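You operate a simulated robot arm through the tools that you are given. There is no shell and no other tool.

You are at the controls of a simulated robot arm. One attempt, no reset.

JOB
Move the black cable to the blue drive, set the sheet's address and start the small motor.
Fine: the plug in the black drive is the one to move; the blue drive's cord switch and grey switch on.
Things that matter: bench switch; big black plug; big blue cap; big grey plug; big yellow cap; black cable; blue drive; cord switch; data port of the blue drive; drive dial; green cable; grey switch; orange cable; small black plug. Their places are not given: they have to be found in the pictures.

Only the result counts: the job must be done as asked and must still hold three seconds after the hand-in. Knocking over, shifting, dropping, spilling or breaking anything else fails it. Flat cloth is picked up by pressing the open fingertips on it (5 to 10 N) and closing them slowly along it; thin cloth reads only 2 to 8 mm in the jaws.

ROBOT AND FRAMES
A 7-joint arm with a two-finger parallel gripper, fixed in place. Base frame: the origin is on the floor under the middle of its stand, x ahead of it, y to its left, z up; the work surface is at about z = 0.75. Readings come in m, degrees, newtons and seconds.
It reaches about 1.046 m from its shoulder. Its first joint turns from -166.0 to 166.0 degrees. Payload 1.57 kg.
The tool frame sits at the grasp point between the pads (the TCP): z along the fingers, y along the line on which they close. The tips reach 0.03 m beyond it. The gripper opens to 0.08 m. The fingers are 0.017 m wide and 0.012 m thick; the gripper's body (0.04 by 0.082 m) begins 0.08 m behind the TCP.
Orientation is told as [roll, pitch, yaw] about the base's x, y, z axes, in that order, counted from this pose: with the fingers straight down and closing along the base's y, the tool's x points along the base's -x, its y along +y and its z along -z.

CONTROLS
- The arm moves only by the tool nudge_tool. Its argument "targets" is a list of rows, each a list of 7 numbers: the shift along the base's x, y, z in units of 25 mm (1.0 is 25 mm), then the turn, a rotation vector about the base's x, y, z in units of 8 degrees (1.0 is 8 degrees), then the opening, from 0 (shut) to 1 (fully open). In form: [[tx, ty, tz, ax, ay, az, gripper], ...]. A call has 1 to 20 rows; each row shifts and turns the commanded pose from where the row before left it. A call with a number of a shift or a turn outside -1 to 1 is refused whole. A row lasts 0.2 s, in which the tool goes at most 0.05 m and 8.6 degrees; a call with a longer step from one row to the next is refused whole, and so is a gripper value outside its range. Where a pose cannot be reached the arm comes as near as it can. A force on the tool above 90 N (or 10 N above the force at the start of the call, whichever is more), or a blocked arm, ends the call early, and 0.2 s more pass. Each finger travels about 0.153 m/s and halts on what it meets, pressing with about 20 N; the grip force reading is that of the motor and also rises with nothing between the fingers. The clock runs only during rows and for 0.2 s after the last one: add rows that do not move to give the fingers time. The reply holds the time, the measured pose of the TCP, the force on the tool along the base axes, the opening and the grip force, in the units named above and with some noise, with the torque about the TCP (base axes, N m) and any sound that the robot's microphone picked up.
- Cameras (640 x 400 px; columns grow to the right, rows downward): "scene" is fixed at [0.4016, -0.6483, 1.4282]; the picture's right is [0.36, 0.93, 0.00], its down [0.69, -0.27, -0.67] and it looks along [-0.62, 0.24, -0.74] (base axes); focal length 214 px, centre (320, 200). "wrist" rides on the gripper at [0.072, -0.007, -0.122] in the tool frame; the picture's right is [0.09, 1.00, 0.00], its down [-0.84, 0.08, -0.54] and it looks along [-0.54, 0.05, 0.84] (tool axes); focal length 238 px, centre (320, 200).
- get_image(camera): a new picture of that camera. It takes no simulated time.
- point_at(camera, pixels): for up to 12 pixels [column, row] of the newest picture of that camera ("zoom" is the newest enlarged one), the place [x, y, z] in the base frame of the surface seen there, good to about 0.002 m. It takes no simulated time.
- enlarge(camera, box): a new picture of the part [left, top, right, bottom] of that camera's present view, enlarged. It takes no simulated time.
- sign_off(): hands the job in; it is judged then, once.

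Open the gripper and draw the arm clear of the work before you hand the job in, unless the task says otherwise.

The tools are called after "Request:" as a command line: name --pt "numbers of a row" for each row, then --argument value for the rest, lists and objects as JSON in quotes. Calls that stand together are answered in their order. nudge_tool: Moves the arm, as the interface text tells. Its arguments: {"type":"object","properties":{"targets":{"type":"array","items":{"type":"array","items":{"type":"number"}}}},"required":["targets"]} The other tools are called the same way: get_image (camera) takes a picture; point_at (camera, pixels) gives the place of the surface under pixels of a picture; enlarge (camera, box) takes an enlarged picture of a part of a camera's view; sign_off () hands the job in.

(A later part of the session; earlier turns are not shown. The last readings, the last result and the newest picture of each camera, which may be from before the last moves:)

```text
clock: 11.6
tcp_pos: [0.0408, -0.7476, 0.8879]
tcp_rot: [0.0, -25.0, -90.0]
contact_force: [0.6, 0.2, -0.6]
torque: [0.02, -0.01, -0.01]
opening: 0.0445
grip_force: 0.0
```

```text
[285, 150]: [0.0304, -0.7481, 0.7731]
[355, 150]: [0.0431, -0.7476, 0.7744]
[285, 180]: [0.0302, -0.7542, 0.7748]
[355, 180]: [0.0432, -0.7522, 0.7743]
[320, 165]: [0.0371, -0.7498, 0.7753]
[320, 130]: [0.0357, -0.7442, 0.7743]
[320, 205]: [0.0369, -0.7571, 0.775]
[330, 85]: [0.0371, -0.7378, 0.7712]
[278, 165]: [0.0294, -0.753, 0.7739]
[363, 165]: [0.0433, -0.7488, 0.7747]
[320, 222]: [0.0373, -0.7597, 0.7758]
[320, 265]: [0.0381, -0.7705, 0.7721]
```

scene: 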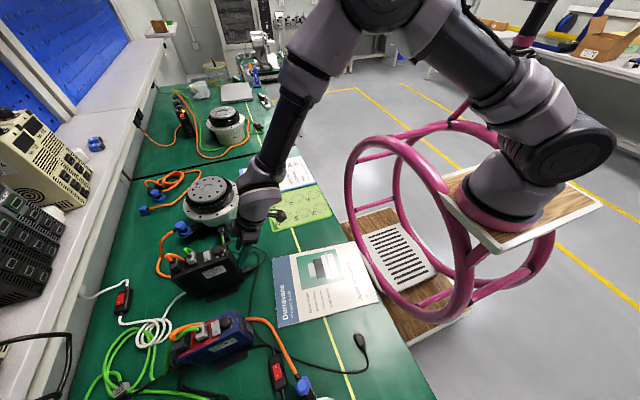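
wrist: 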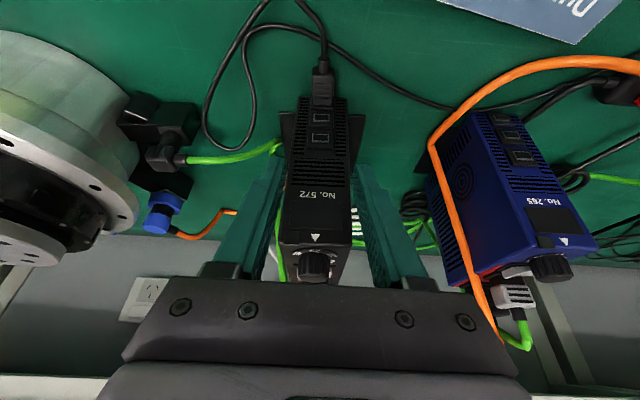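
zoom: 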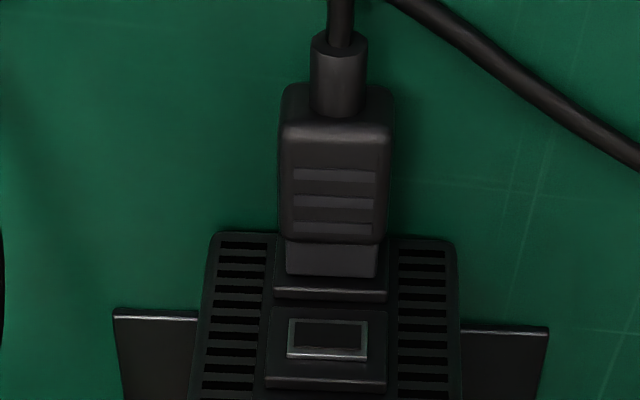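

The plug body spans ≈18 mm around x≈0.0397, top z≈0.775. I lower the open fingers around it to TCP z≈0.788 (tips ≈7 mm above the table).

Request:
nudge_tool --pt "-0.02 0.05 -0.8 0 0 0 0.56" --pt "-0.02 0.05 -0.8 0 0 0 0.56" --pt "0 0 -0.8 0 0 0 0.56" --pt "0 0 -0.6 0 0 0 0.56" --pt "0 0 -0.5 0 0 0 0.56" --pt "0 0 -0.45 0 0 0 0.56" --pt "0 0 0 0 0 0 0.56"

Request:
get_image --camera "wrist"

Request:
enlarge --camera "wrist" --box '[250, 100, 390, 220]'

Request:
enlarge --camera "scene" --box '[215, 220, 285, 290]'

```text
clock: 13.2
tcp_pos: [0.0406, -0.7446, 0.7865]
tcp_rot: [0.1, -24.8, -90.1]
contact_force: [1.1, 0.1, -0.3]
torque: [-0.01, -0.01, 0.0]
opening: 0.0453
grip_force: 0.1
```

```text
taken
```

wrist: 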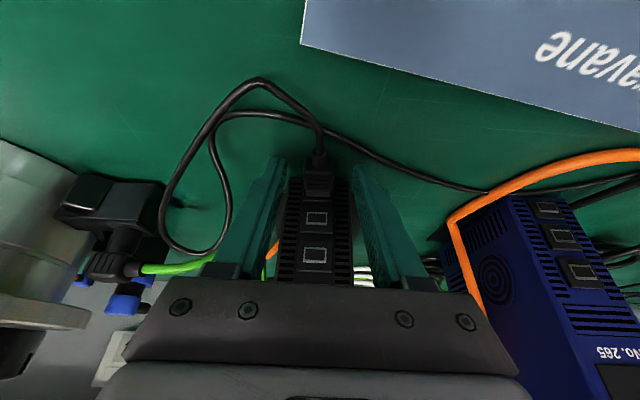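

```text
3.33 times, centred on (320, 160) of wrist
```

zoom: 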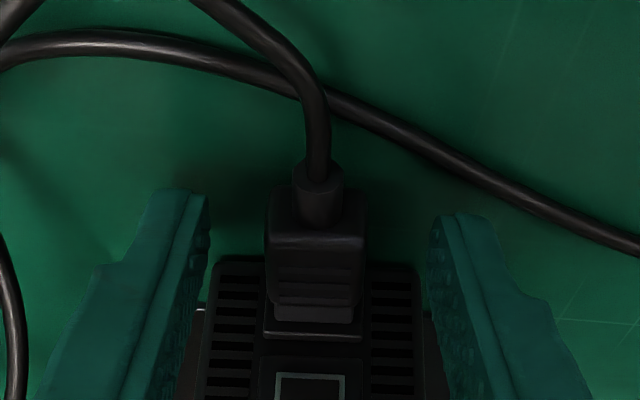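

```text
5.71 times, centred on (250, 255) of scene
```

zoom: 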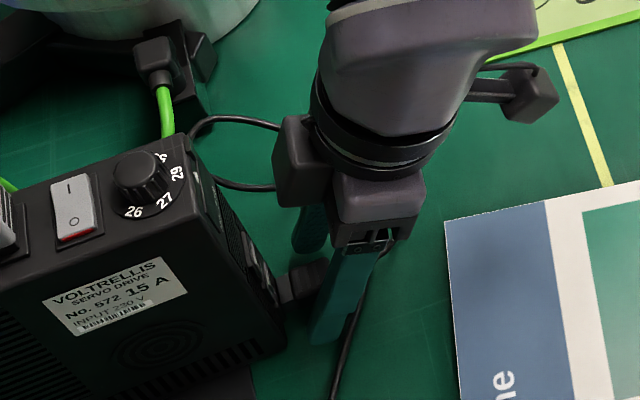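

The plug body sits between the fingers (zoom (315,230)). I close the gripper and hold for a moment.

Request:
nudge_tool --pt "0 0 0 0 0 0 0.4" --pt "0 0 0 0 0 0 0.2" --pt "0 0 0 0 0 0 0.1" --pt "0 0 0 0 0 0 0.1" --pt "0 0 0 0 0 0 0.1"

Request:
enlarge --camera "wrist" --box '[250, 100, 390, 220]'

```text
clock: 14.4
tcp_pos: [0.0407, -0.7441, 0.7877]
tcp_rot: [0.1, -24.9, -90.1]
contact_force: [-3.7, 1.0, -1.1]
torque: [0.01, 0.04, 0.3]
opening: 0.0193
grip_force: 19.5
```

```text
3.33 times, centred on (320, 160) of wrist
```

zoom: 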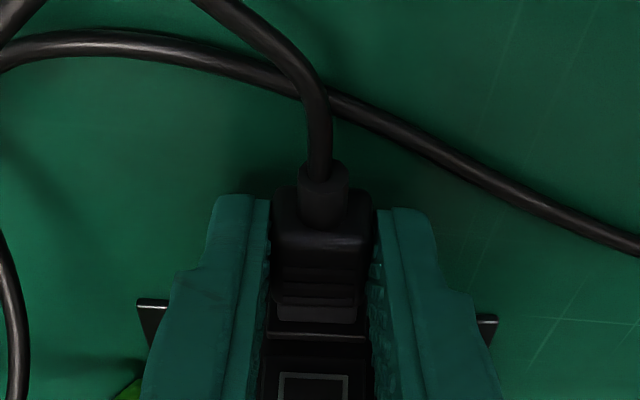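

Gripped at 19.3 mm with 19.5 N. I pull the plug straight out along +y in small steps.

Request:
nudge_tool --pt "-0.03 0.1 0 0 0 0 0.1" --pt "0 0.2 0 0 0 0 0.1" --pt "0 0.3 0 0 0 0 0.1" --pt "0 0.3 0 0 0 0 0.1" --pt "0 0.3 0 0 0 0 0.1" --pt "0 0 0 0 0 0 0.1"

Request:
get_image --camera "wrist"

Request:
enlarge --camera "wrist" --box '[250, 100, 390, 220]'

Request:
enlarge --camera "scene" --box '[215, 220, 285, 290]'

```text
clock: 15.8
tcp_pos: [0.0403, -0.7125, 0.7878]
tcp_rot: [0.0, -25.0, -90.1]
contact_force: [-0.1, -0.2, -1.0]
torque: [0.01, 0.0, 0.01]
opening: 0.0184
grip_force: 19.3
```

```text
taken
```

wrist: 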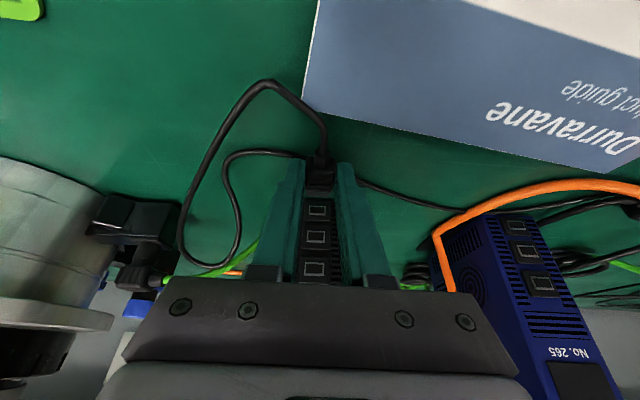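

```text
3.33 times, centred on (320, 160) of wrist
```

zoom: 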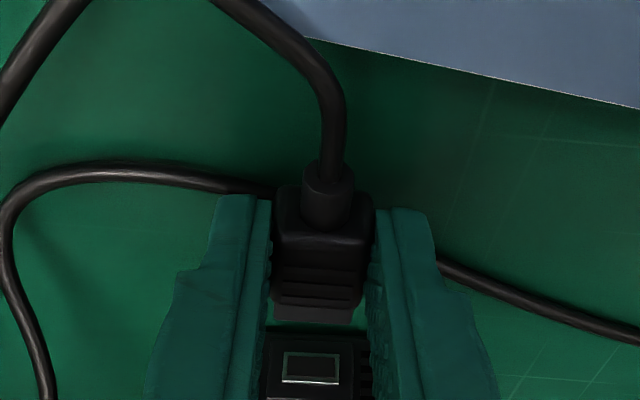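

```text
5.71 times, centred on (250, 255) of scene
```

zoom: 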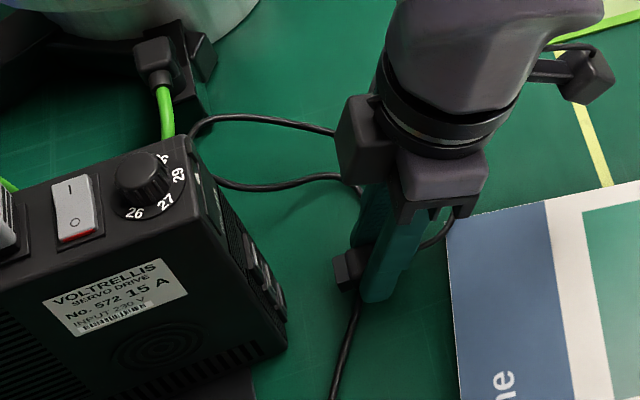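

The plug is out and firmly held. I lift 45 mm, carry it +178 mm in x to in front of the blue drive's lowest port, and look.

Request:
nudge_tool --pt "0 0 0.9 0 0 0 0.1" --pt "0 0 0.9 0 0 0 0.1" --pt "0.79 0 0 0 0 0 0.1" --pt "0.79 0 0 0 0 0 0.1" --pt "0.79 0 0 0 0 0 0.1" --pt "0.79 0 0 0 0 0 0.1" --pt "0.79 0 0 0 0 0 0.1" --pt "0.79 0 0 0 0 0 0.1" --pt "0.79 0 0 0 0 0 0.1" --pt "0.79 0 0 0 0 0 0.1" --pt "0.8 -0.4 0 0 0 0 0.1" --pt "0 -0.4 0 0 0 0 0.1" --pt "0 0 0 0 0 0 0.1"

Request:
get_image --camera "wrist"

Request:
enlarge --camera "wrist" --box '[250, 100, 390, 220]'

Request:
get_image --camera "scene"

```text
clock: 18.6
tcp_pos: [0.2171, -0.7352, 0.8323]
tcp_rot: [0.0, -24.9, -90.0]
contact_force: [-0.3, 0.4, -0.4]
torque: [-0.01, 0.01, 0.01]
opening: 0.0185
grip_force: 19.9
```

```text
taken
```

wrist: 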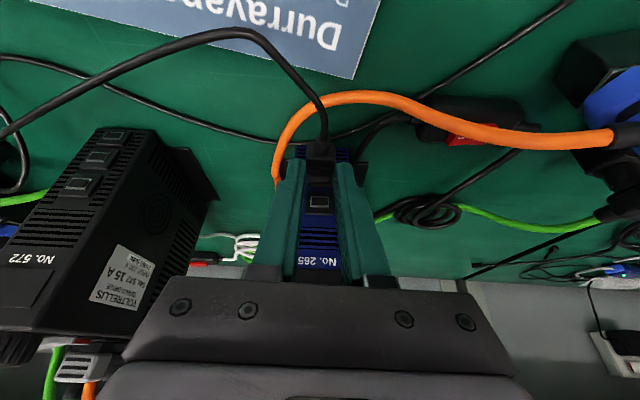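

```text
3.33 times, centred on (320, 160) of wrist
```

zoom: 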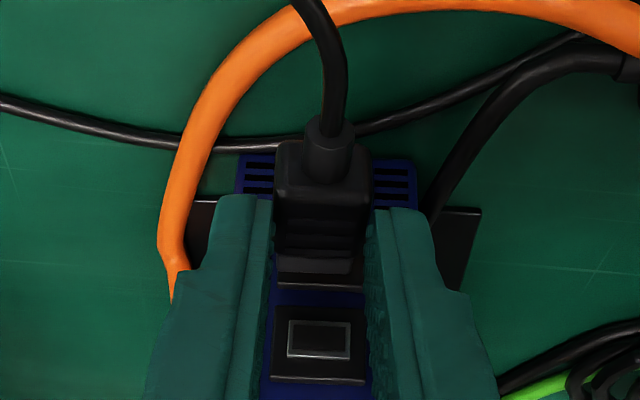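

```text
taken
```

scene: 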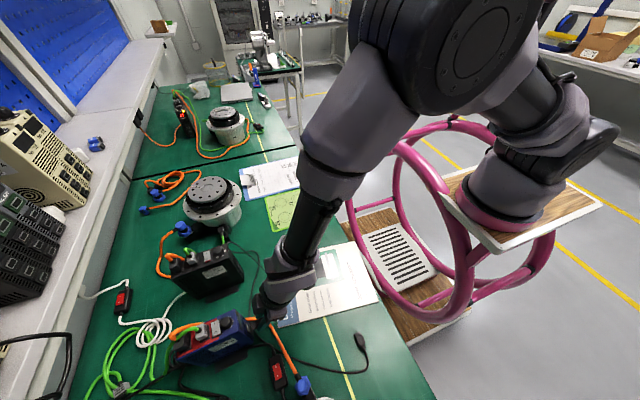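

The plug hangs in front of the blue drive. I measure plug and middle-port positions in this same zoom to check x-alignment.

Request:
enlarge --camera "wrist" --box '[285, 135, 355, 215]'

Request:
point_at --camera "zoom" --pixels '[[320, 330], [320, 345], [320, 360], [225, 340], [410, 340], [225, 330], [408, 330], [230, 110], [400, 110], [232, 130], [402, 130], [320, 120]]'

```text
5.00 times, centred on (320, 175) of wrist
```

zoom: 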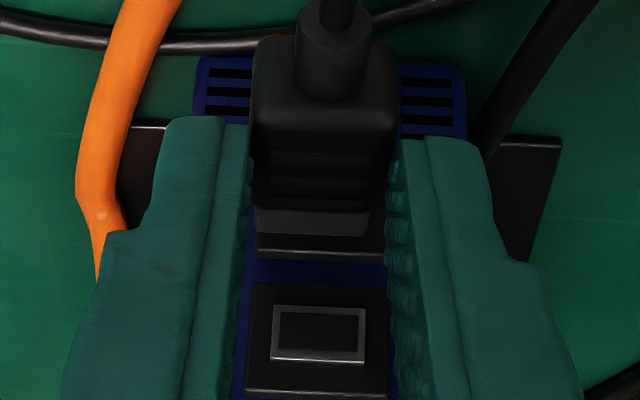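

```text
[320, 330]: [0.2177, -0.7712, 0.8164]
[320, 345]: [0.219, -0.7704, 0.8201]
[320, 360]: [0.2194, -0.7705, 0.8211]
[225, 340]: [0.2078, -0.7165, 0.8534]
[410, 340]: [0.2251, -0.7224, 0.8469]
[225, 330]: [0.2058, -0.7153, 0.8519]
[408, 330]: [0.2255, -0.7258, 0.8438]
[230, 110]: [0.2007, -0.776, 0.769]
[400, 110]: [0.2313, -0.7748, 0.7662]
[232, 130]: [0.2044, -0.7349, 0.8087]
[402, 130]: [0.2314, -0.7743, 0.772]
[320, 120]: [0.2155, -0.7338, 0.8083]
```

I take more samples across the plug body and the port frame to fix the lateral offset better.

Request:
point_at --camera "zoom" --pixels '[[265, 130], [380, 130], [265, 150], [380, 150], [290, 140], [355, 140], [275, 222], [358, 225], [275, 338], [360, 338], [262, 380], [380, 380]]'

```text
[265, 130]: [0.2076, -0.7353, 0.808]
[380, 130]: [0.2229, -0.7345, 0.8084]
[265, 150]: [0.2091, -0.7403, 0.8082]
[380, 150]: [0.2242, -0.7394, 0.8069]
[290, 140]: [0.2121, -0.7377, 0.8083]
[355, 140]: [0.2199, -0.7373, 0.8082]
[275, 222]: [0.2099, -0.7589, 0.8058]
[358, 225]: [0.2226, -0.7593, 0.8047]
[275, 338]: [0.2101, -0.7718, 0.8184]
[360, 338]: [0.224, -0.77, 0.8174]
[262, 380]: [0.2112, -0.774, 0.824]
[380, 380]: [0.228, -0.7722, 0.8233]
```

The plug has slid about 12 mm toward the fingertips (its top now z≈0.808 with TCP at 0.832) but is level; the port centre is near x≈0.2182 and the plug near 0.216. I lower it slowly, nudging +x slightly, staying ~5 mm in front of the port.

Request:
nudge_tool --pt "0.03 0 -0.25 0 0 0 0.05" --pt "0.03 0 -0.25 0 0 0 0.05" --pt "0 0 -0.25 0 0 0 0.05" --pt "0 0 -0.25 0 0 0 0.05" --pt "0 0 0 0 0 0 0.05"

Request:
get_image --camera "wrist"

Request:
enlarge --camera "wrist" --box '[285, 125, 355, 205]'

Request:
point_at --camera "zoom" --pixels '[[265, 130], [380, 130], [265, 150], [380, 150], [290, 140], [355, 140], [275, 222], [358, 225], [275, 338], [360, 338], [262, 380], [380, 380]]'

Request:
enlarge --camera "scene" --box '[220, 290, 300, 350]'

```text
clock: 19.8
tcp_pos: [0.2189, -0.7327, 0.808]
tcp_rot: [0.0, -24.9, -89.9]
contact_force: [-0.4, -0.5, -0.2]
torque: [-0.01, -0.01, -0.01]
opening: 0.0184
grip_force: 19.4
```

```text
taken
```

wrist: 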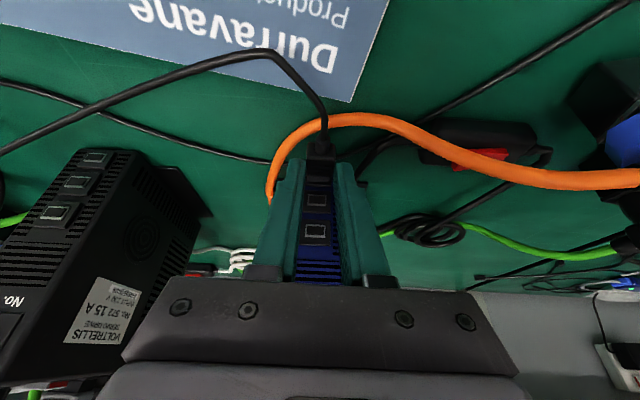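

```text
5.00 times, centred on (320, 165) of wrist
```

zoom: 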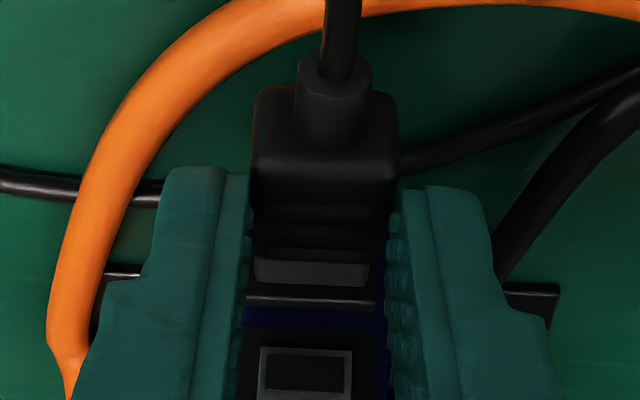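

```text
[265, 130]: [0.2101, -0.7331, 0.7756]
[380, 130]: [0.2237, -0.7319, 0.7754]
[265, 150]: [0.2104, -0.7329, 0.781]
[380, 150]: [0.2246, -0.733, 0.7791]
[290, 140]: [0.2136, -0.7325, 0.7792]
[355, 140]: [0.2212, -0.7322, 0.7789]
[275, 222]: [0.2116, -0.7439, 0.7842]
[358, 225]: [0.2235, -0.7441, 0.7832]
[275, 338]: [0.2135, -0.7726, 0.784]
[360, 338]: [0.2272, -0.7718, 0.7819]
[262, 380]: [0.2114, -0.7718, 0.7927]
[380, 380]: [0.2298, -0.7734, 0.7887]
```

```text
6.67 times, centred on (260, 320) of scene
```

zoom: 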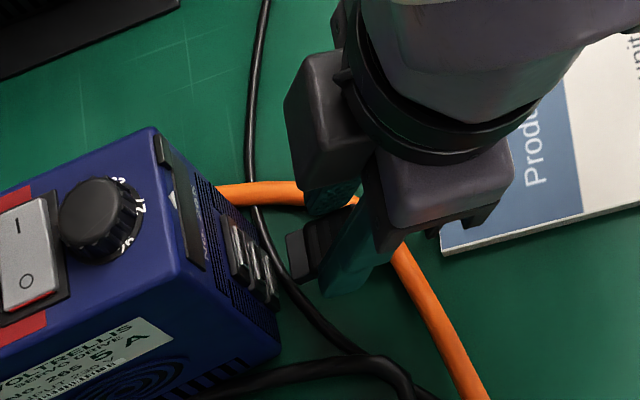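

Plug (x≈0.218) and port (x≈0.2184) now agree; the plug top at z≈0.7836 must go to ≈0.7755. I lower 8 mm and then push gently toward the port.

Request:
nudge_tool --pt "0 0 -0.16 0 0 0 0" --pt "0 0 -0.16 0 0 0 0" --pt "0 0 0 0 0 0 0" --pt "0 -0.1 0 0 0 0 0" --pt "0 -0.1 0 0 0 0 0" --pt "0 0 0 0 0 0 0"

Request:
get_image --camera "wrist"

Request:
enlarge --camera "wrist" --box '[285, 125, 355, 205]'

Request:
enlarge --camera "scene" --box '[225, 300, 275, 345]'

```text
clock: 21.2
tcp_pos: [0.2201, -0.7389, 0.7997]
tcp_rot: [-0.1, -24.9, -90.1]
contact_force: [-0.4, 0.1, 0.2]
torque: [0.0, -0.01, 0.0]
opening: 0.0185
grip_force: 20.1
```

```text
taken
```

wrist: 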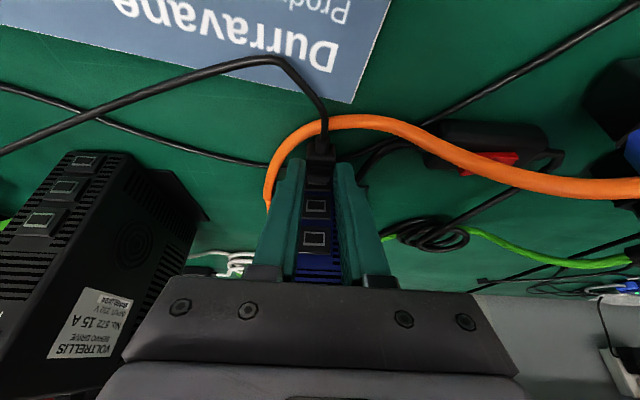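

```text
5.00 times, centred on (320, 165) of wrist
```

zoom: 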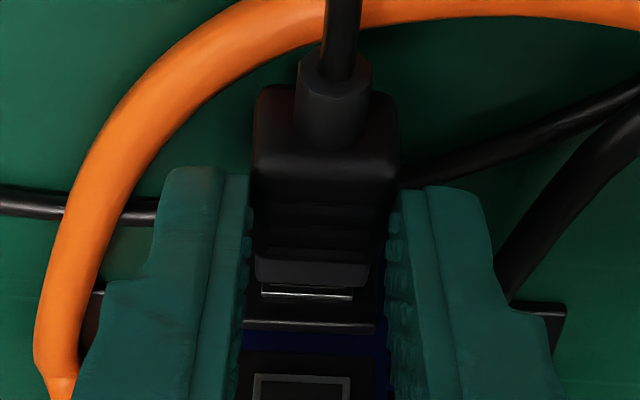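

```text
8.89 times, centred on (250, 322) of scene
```

zoom: 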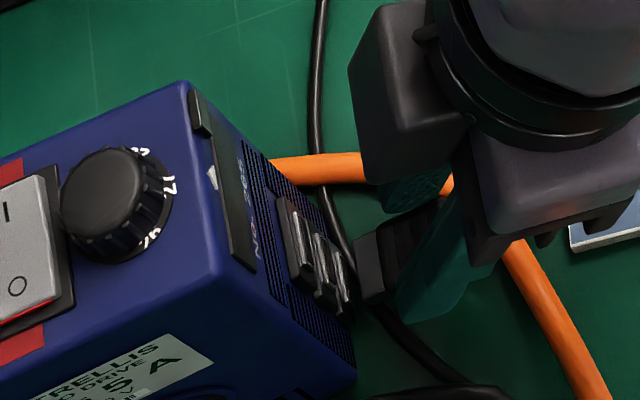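

The nose (rows 255–285) is just before the lowest port's frame (white edge at row 293). I measure both for fine alignment.

Request:
enlarge --camera "wrist" --box '[300, 150, 340, 200]'

Request:
point_at --camera "zoom" --pixels '[[255, 225], [360, 225], [300, 225], [265, 265], [345, 270], [305, 268], [240, 325], [390, 330], [260, 365], [330, 368], [300, 160], [360, 165]]'

```text
8.00 times, centred on (320, 175) of wrist
```

zoom: 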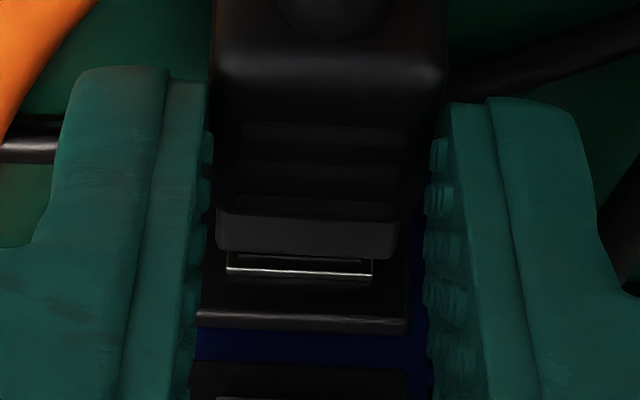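

```text
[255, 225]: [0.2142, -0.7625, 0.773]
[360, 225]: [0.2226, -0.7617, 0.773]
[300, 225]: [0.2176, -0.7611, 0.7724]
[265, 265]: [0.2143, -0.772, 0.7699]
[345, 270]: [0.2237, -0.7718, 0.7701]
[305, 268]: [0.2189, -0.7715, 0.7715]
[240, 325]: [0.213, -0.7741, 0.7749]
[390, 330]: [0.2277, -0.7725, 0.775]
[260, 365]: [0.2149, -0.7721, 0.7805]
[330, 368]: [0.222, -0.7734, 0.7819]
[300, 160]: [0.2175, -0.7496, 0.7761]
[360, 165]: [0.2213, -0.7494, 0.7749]
```

Aligned within ~0.5 mm in x and z. I push on along -y in small steps, watching the force.

Request:
nudge_tool --pt "0.016 -0.08 0 0 0 0 0" --pt "0 -0.08 0 0 0 0 0" --pt "0 -0.08 0 0 0 0 0" --pt "0 0 0 0 0 0 0"

Request:
get_image --camera "wrist"

Request:
enlarge --camera "wrist" --box '[300, 150, 340, 200]'

Request:
enlarge --camera "scene" --box '[225, 300, 275, 345]'

```text
clock: 22.2
tcp_pos: [0.2195, -0.7433, 0.7998]
tcp_rot: [0.0, -24.8, -90.1]
contact_force: [-0.1, 12.1, 7.9]
torque: [0.22, 0.08, 0.01]
opening: 0.0184
grip_force: 20.4
```

```text
taken
```

wrist: 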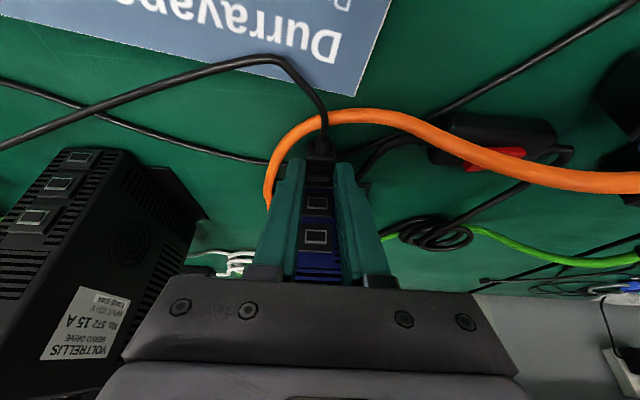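

```text
8.00 times, centred on (320, 175) of wrist
```

zoom: 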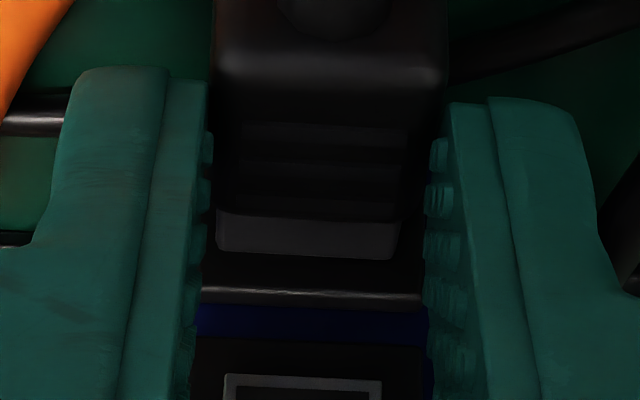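

```text
8.89 times, centred on (250, 322) of scene
```

zoom: 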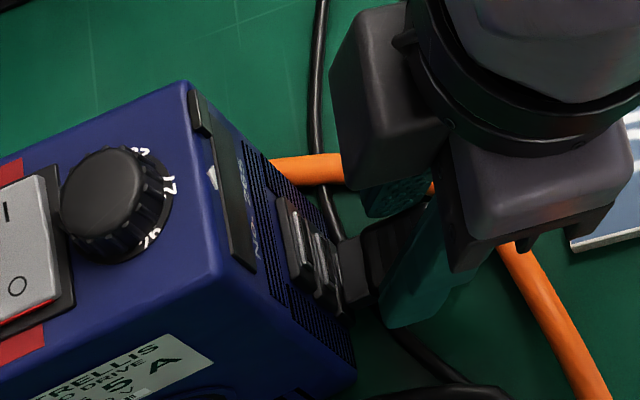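

Reaction is now (12 N in y, 8 N in z), so the nose touches the port. I measure the nose end against the port block to see how far it is in.

Request:
enlarge --camera "wrist" --box '[300, 150, 340, 200]'

Request:
point_at --camera "zoom" --pixels '[[300, 205], [300, 212], [300, 225], [300, 240], [300, 252], [360, 240], [240, 240], [300, 270], [300, 295], [220, 280], [400, 280], [300, 160]]'

```text
8.00 times, centred on (320, 175) of wrist
```

zoom: 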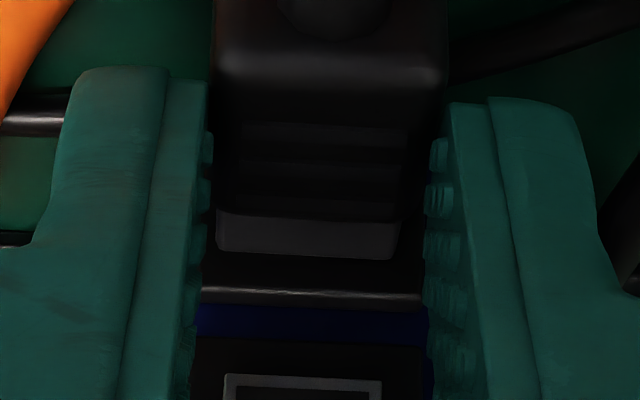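

```text
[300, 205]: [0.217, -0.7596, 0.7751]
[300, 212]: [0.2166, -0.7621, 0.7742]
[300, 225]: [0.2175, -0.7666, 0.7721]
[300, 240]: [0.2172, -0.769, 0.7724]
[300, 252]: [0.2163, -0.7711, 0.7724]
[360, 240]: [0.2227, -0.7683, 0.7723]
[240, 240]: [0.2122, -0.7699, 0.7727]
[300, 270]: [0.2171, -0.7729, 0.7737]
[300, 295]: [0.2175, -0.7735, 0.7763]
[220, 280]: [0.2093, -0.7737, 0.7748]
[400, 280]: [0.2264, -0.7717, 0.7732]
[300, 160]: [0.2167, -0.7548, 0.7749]
```

The nose is right at the port with a slight upward reaction, so the plug may sit a little low. I raise 0.75 mm and look at the force change before pushing further.

Request:
nudge_tool --pt "0 0 0.03 0 0 0 0" --pt "0 0 0 0 0 0 0"

```text
clock: 22.8
tcp_pos: [0.2178, -0.7426, 0.7993]
tcp_rot: [0.0, -24.9, -90.1]
contact_force: [-1.0, 11.0, 1.8]
torque: [0.31, 0.07, -0.05]
opening: 0.0186
grip_force: 19.7
```

The z reaction dropped to 1.8 N. I push another 1.5 mm along -y.

Request:
nudge_tool --pt "0 -0.03 0.008 0 0 0 0" --pt "0 -0.03 0 0 0 0 0" --pt "0 0 0 0 0 0 0"

Request:
get_image --camera "wrist"

Request:
enlarge --camera "wrist" --box '[300, 150, 340, 200]'

Request:
point_at --camera "zoom" --pixels '[[300, 205], [300, 212], [300, 225], [300, 240], [300, 252], [360, 240], [240, 240], [300, 270], [300, 295], [220, 280], [400, 280], [300, 160]]'

```text
clock: 23.6
tcp_pos: [0.2185, -0.7466, 0.8003]
tcp_rot: [0.0, -24.8, -89.9]
contact_force: [0.6, 1.6, -6.2]
torque: [0.58, 0.04, 0.01]
opening: 0.0183
grip_force: 20.2
```

```text
taken
```

wrist: 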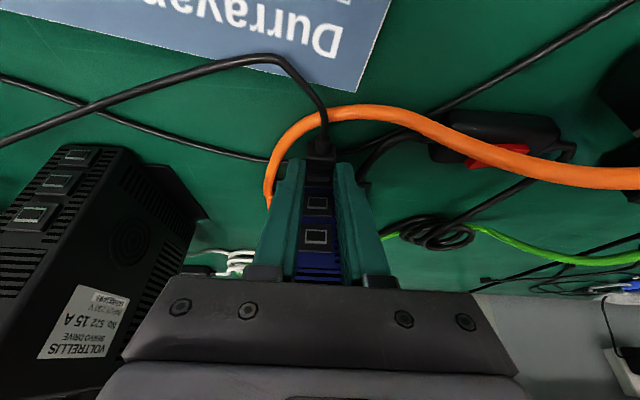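

```text
8.00 times, centred on (320, 175) of wrist
```

zoom: 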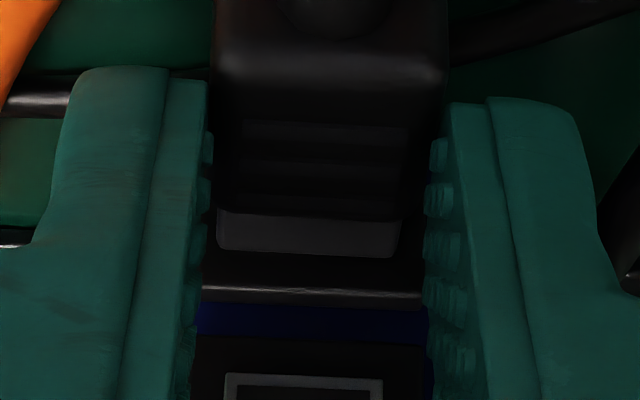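

```text
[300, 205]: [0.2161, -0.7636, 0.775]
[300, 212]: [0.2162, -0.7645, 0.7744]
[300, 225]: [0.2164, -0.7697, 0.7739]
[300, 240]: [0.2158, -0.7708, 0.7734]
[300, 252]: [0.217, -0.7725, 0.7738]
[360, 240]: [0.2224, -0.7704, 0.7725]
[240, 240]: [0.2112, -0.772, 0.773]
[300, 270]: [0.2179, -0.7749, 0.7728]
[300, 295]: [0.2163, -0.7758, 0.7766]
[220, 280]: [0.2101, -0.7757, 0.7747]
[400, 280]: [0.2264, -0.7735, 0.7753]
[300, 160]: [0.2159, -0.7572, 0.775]
```

Block points moved by ~2 mm together with the plug – I check in the scene camera whether the blue drive itself has slid.

Request:
enlarge --camera "scene" --box '[225, 300, 275, 345]'

Request:
enlarge --camera "scene" --box '[160, 300, 270, 380]'

```text
8.89 times, centred on (250, 322) of scene
```

zoom: 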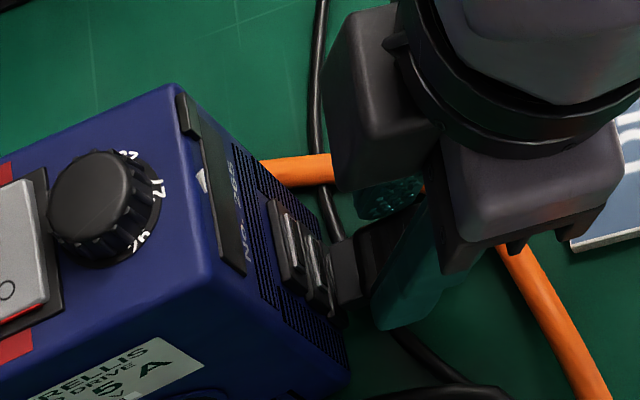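

```text
5.00 times, centred on (215, 340) of scene
```

zoom: 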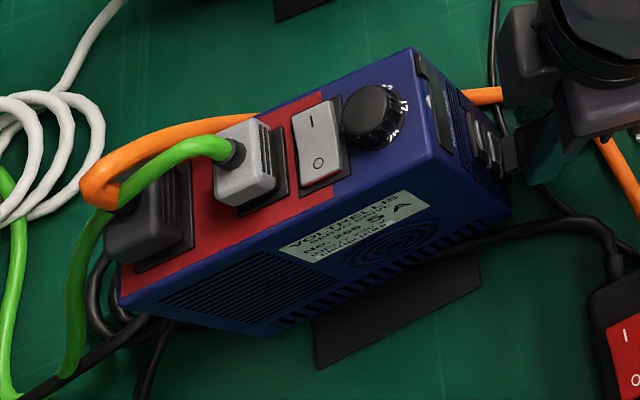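

The drive slid a few millimetres under the push, yet the y force fell to 1.6 N while a -6 N z force remains – the plug seems captured in the port. I zoom further to see the nose/port junction.

Request:
enlarge --camera "wrist" --box '[308, 168, 332, 192]'

Request:
point_at --camera "zoom" --pixels '[[300, 130], [300, 150], [300, 165], [300, 180], [300, 200], [300, 220], [300, 240], [300, 255], [300, 270], [300, 300], [300, 330], [300, 380]]'

Request:
enlarge --camera "scene" --box '[244, 318, 268, 338]'

```text
16.00 times, centred on (320, 180) of wrist
```

zoom: 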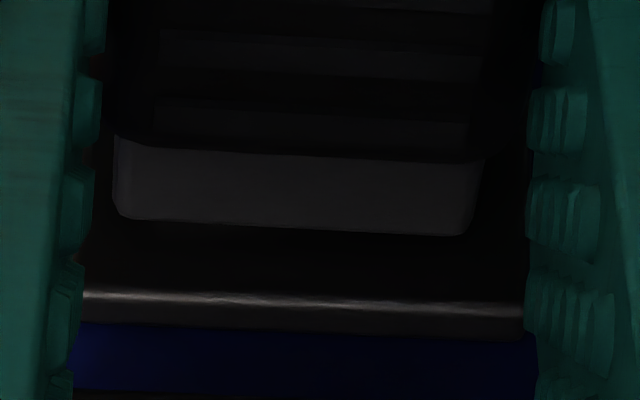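

```text
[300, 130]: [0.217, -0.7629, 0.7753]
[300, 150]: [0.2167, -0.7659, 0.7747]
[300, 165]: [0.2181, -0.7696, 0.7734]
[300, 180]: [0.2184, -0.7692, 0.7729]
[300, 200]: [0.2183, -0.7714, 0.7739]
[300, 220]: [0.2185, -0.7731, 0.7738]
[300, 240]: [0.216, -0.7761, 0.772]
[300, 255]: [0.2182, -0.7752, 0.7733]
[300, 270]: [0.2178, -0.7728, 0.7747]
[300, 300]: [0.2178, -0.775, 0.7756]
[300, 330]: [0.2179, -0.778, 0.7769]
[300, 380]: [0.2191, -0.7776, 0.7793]
```

```text
16.00 times, centred on (256, 328) of scene
```

zoom: 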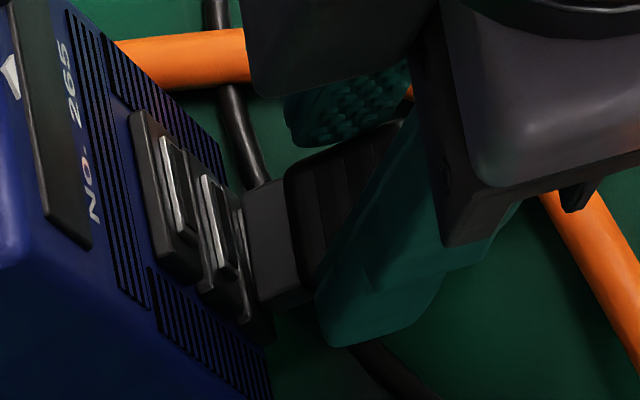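

The nose end is flush with the port block (visible block strip ≈3.8 mm, as on the black drive), so it is seated. I check how close the orange cable and cord are to the fingers before opening.

Request:
enlarge --camera "wrist" --box '[255, 90, 395, 210]'

Request:
point_at --camera "zoom" --pixels '[[60, 330], [50, 280], [60, 240], [90, 190], [130, 150], [200, 100], [300, 70], [400, 85], [420, 260], [380, 330], [330, 60], [20, 240]]'

```text
3.33 times, centred on (325, 150) of wrist
```

zoom: 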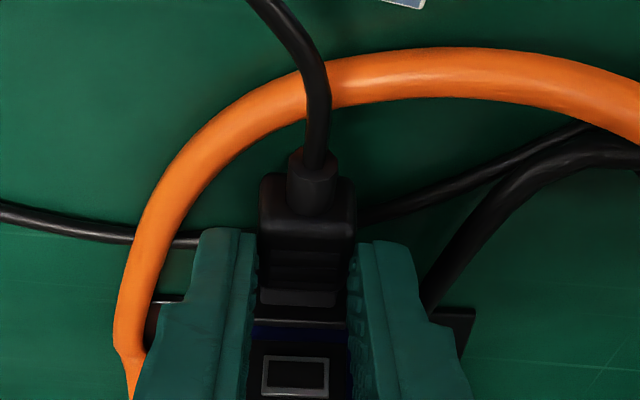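

```text
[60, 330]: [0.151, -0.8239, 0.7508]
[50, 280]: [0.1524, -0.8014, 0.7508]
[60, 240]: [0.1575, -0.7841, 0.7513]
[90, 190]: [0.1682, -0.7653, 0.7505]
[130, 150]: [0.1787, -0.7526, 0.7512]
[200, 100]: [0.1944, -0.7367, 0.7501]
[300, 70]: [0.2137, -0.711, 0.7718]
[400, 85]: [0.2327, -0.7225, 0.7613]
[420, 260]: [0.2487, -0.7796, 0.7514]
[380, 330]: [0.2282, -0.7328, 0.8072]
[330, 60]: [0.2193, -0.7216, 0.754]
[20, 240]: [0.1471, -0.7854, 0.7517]
```

Fingertips (z≥0.769) are above the orange cable (z≈0.758), so opening is safe. I relieve the z load by 0.5 mm, open to 40 mm, and back off upward along the tool axis.

Request:
nudge_tool --pt "0 0 -0.02 0 0 0 0" --pt "0 0 0 0 0 0 0.3" --pt "0 0 0 0 0 0 0.5" --pt "0 0 0 0 0 0 0.5"

Request:
get_image --camera "wrist"

Request:
enlarge --camera "wrist" --box '[285, 125, 355, 205]'

```text
clock: 24.6
tcp_pos: [0.2188, -0.7456, 0.8006]
tcp_rot: [0.0, -25.0, -90.1]
contact_force: [0.4, -0.2, -0.3]
torque: [-0.01, -0.01, -0.03]
opening: 0.0398
grip_force: 0.1
```

```text
taken
```

wrist: 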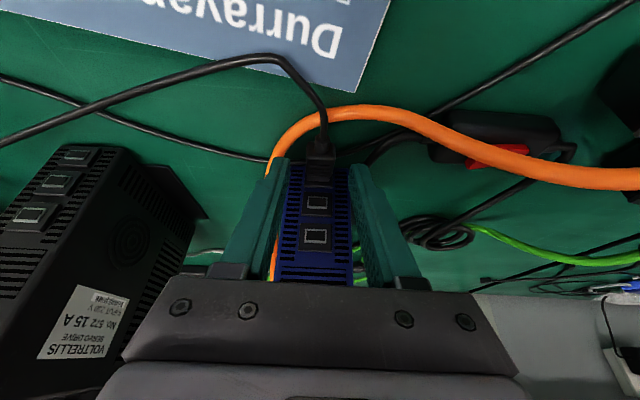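

```text
5.00 times, centred on (320, 165) of wrist
```

zoom: 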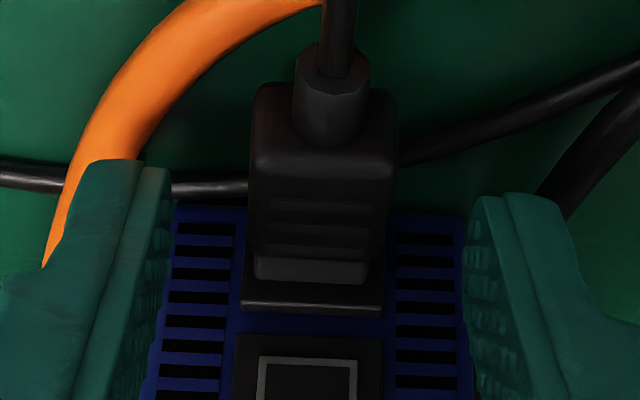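

The plug stays level in the lowest blue port after release. I back away upward and check both drives from higher up.

Request:
nudge_tool --pt "0 0.2 0.45 0 0 0 0.5" --pt "0 0.3 0.7 0 0 0 0.5" --pt "0 0.4 0.9 0 0 0 0.5" --pt "0 0.4 0.9 0 0 0 0.5" --pt "0 0.4 0.9 0 0 0 0.6" --pt "0 0.4 0.9 0 0 0 1" --pt "0 0.4 0.9 0 0 0 1"

Request:
get_image --camera "wrist"

Request:
enlarge --camera "wrist" --box '[260, 80, 380, 200]'

Request:
get_image --camera "scene"

Request:
enlarge --camera "scene" --box '[160, 300, 270, 380]'

```text
clock: 26.2
tcp_pos: [0.2204, -0.685, 0.9416]
tcp_rot: [0.0, -24.9, -89.9]
contact_force: [0.3, -0.2, 0.1]
torque: [0.01, 0.02, -0.02]
opening: 0.0799
grip_force: 0.0
```

```text
taken
```

wrist: 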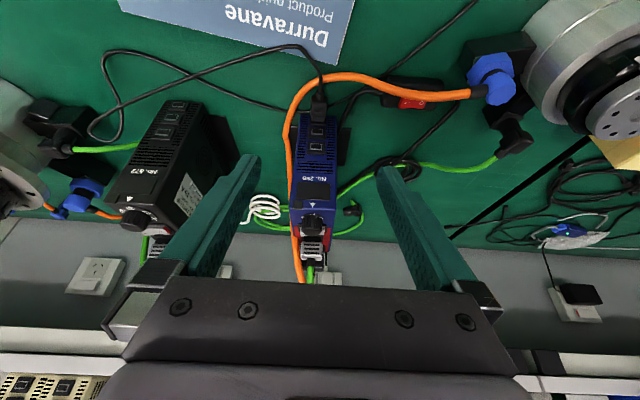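

```text
3.33 times, centred on (320, 140) of wrist
```

zoom: 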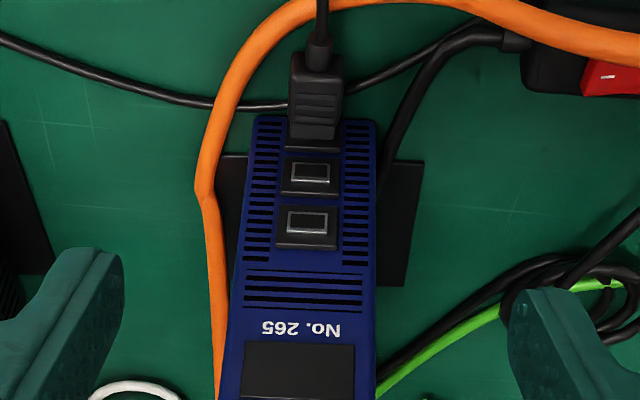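

```text
taken
```

scene: 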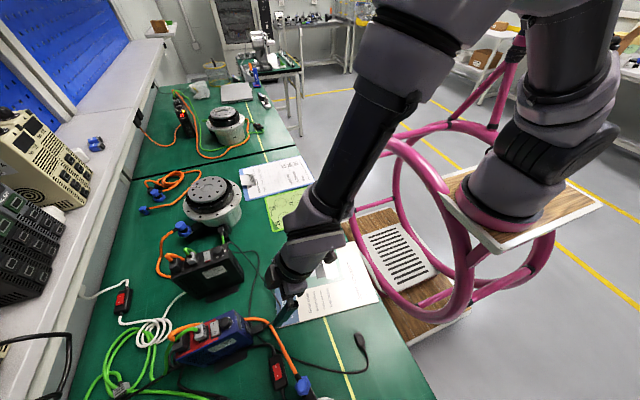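

```text
5.00 times, centred on (215, 340) of scene
```

zoom: 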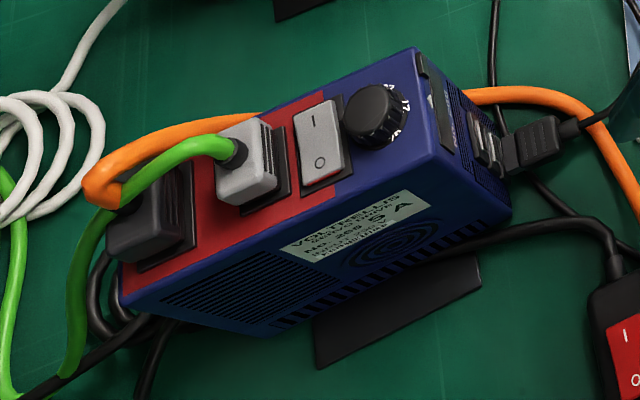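

The plug is seated in the blue drive's lowest port. Now for the dial: I move above the knob and tilt so the wrist camera looks straight down on it.

Request:
nudge_tool --pt "0 0 0.8 0.5 0 0 1" --pt "0 -0.2 0.8 0.6 0 0 1" --pt "0 -0.3 0.8 0.6 0 0 1" --pt "0 -0.4 0.6 0.6 0 0 1" --pt "0 -0.4 0.4 0.6 0 0 1" --pt "0 -0.4 0.2 0.6 0 0 1" --pt "0 -0.4 0 0.6 0 0 1" --pt "0 -0.4 0 0.6 0 0 1" --pt "0 -0.4 0 0.6 0 0 1" --pt "0.1 -0.4 0 0.6 0 0 1" --pt "0.1 -0.4 0 0.6 0 0 1" --pt "0.1 -0.4 0 0.6 0 0 1" --pt "0 0 0 0.15 0 0 1" --pt "0 0 0 0 0 0 1"

Request:
get_image --camera "wrist"

Request:
enlarge --camera "wrist" --box '[270, 150, 370, 250]'

```text
clock: 29.2
tcp_pos: [0.2263, -0.7863, 1.0305]
tcp_rot: [0.0, 33.1, -90.1]
contact_force: [0.5, 0.1, -0.7]
torque: [0.01, 0.01, 0.04]
opening: 0.0798
grip_force: 0.1
```

```text
taken
```

wrist: 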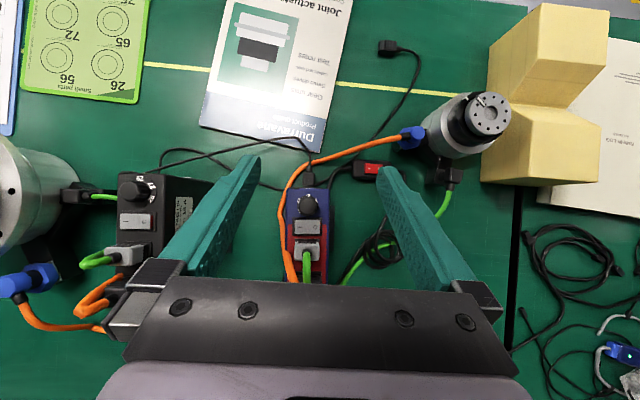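

```text
4.00 times, centred on (320, 200) of wrist
```

zoom: 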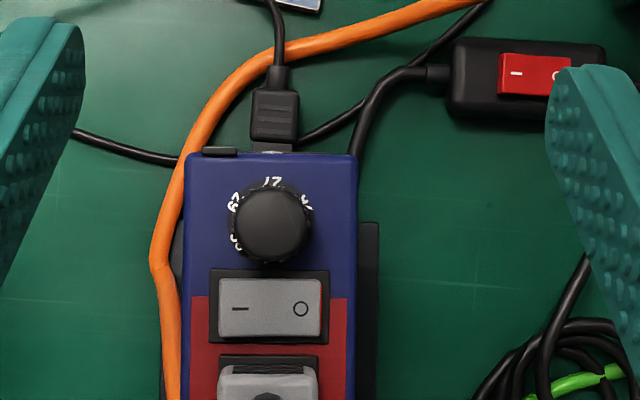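

A clean top-down view: the dial at about (308,205). I zoom in to read the skirt numbers and measure positions.

Request:
enlarge --camera "wrist" --box '[288, 184, 332, 232]'

Request:
point_at --camera "zoom" --pixels '[[308, 190], [230, 195], [380, 205], [308, 130], [305, 260], [290, 95], [170, 180], [410, 110], [290, 50], [310, 350], [190, 300], [440, 180]]'

```text
8.33 times, centred on (310, 208) of wrist
```

zoom: 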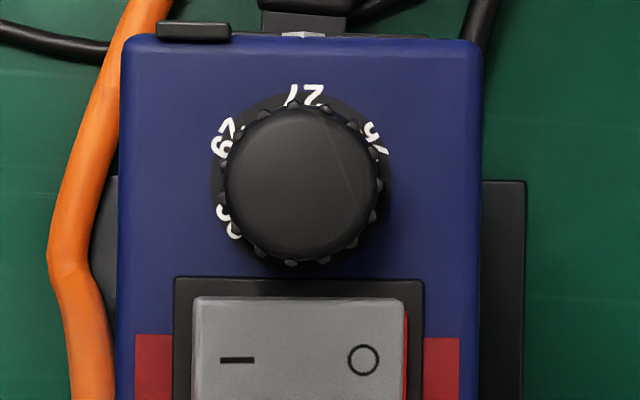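

```text
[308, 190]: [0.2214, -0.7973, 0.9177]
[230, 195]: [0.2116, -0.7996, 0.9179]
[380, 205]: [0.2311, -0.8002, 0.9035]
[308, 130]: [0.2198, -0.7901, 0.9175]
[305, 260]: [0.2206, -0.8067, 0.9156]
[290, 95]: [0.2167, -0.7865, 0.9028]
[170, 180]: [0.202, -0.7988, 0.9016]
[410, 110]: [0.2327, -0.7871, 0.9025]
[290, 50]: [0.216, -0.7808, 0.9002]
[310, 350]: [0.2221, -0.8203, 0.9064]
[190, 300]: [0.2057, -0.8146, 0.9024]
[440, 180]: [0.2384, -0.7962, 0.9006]
```

Labels are 60° apart (27 at the ▲, 29 at 60° left, next at ~120° left), so a clockwise turn of 120° is needed. Knob centre ≈ (0.2202,-0.7967), radius ≈10 mm, top z≈0.918. I go vertical above the knob with yaw turned +30° for a first 60° turn.

Request:
nudge_tool --pt "-0.03 -0.05 -0.2 -0.517 0 0 0.6" --pt "-0.03 -0.05 -0.2 -0.517 0 0 0.6" --pt "-0.03 -0.05 -0.2 -0.517 0 0 0.6" --pt "-0.03 -0.05 -0.2 -0.517 0 0 0.6" --pt "-0.03 -0.05 -0.2 -0.517 0 0 0.6" --pt "-0.03 -0.05 -0.2 -0.517 0 0 0.6" --pt "-0.03 -0.05 -0.2 -0.517 0 0 0.6" --pt "-0.05 -0.062 -0.2 -0.517 0 0 0.6" --pt "0 0 -0.24 0 0 0.9375 0.6" --pt "0 0 0 0 0 0.9375 0.6" --pt "0 0 0 0 0 0.9375 0.6" --pt "0 0 0 0 0 0.9375 0.6" --pt "0 0 0 0 0 0 0.6"

Request:
get_image --camera "wrist"

Request:
enlarge --camera "wrist" --box '[240, 130, 400, 250]'

Request:
enlarge --camera "scene" --box '[180, 280, 270, 350]'

```text
clock: 32.0
tcp_pos: [0.2195, -0.7963, 0.9833]
tcp_rot: [0.0, 0.0, -60.0]
contact_force: [0.6, -0.2, -0.2]
torque: [0.03, 0.02, 0.02]
opening: 0.0481
grip_force: 0.0
```

```text
taken
```

wrist: 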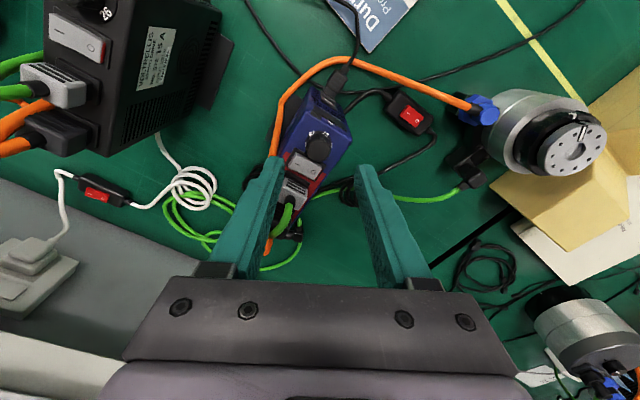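

```text
3.33 times, centred on (320, 190) of wrist
```

zoom: 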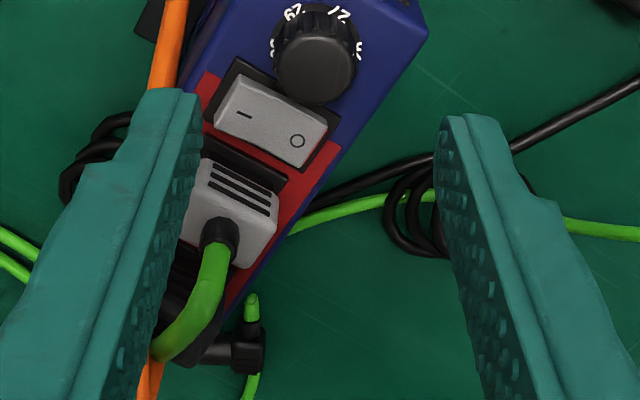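

```text
5.71 times, centred on (225, 315) of scene
```

zoom: 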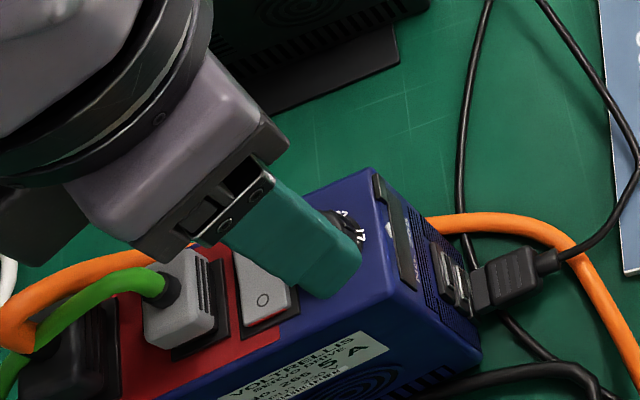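

The fingers hang centred over the knob. I lower so the tips come to z≈0.9115 (just above the rocker, 6 mm over the knob's side), then look.

Request:
nudge_tool --pt "0 0 -0.5 0 0 0 0.5" --pt "0 0 -0.5 0 0 0 0.5" --pt "0 0 -0.4 0 0 0 0.5" --pt "0 0 -0.34 0 0 0 0.5" --pt "0 0 0 0 0 0 0.5"

Request:
get_image --camera "wrist"

Request:
enlarge --camera "wrist" --box '[240, 110, 400, 230]'

Request:
enlarge --camera "scene" --box '[180, 280, 270, 350]'

```text
clock: 33.2
tcp_pos: [0.2197, -0.7963, 0.941]
tcp_rot: [0.0, 0.0, -60.1]
contact_force: [-0.1, 0.6, 0.2]
torque: [0.03, -0.02, 0.05]
opening: 0.04
grip_force: 0.0
```

```text
taken
```

wrist: 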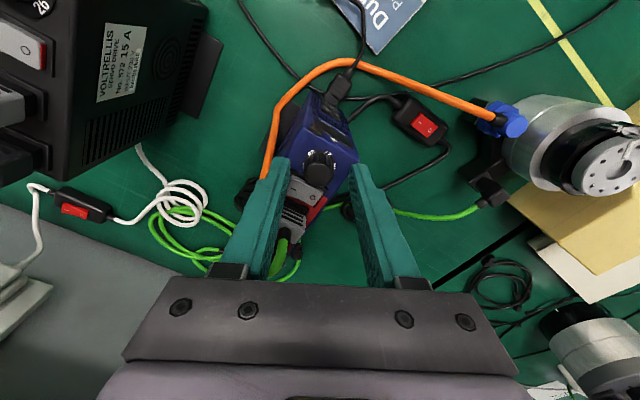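

```text
3.33 times, centred on (320, 170) of wrist
```

zoom: 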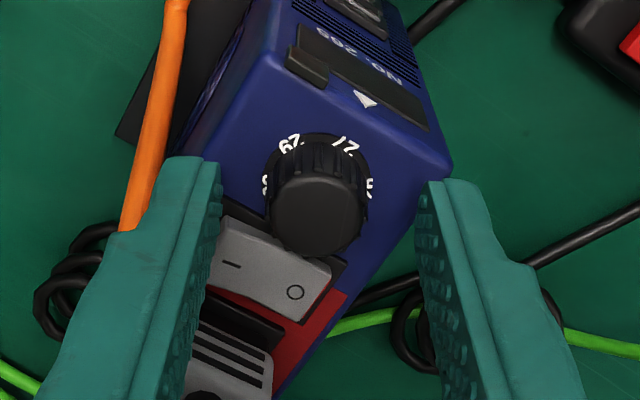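

```text
5.71 times, centred on (225, 315) of scene
```

zoom: 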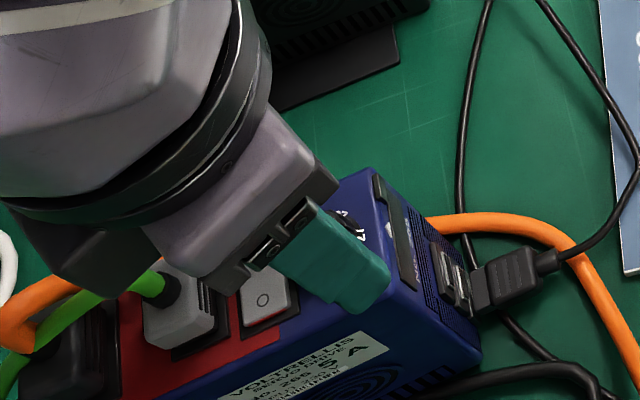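

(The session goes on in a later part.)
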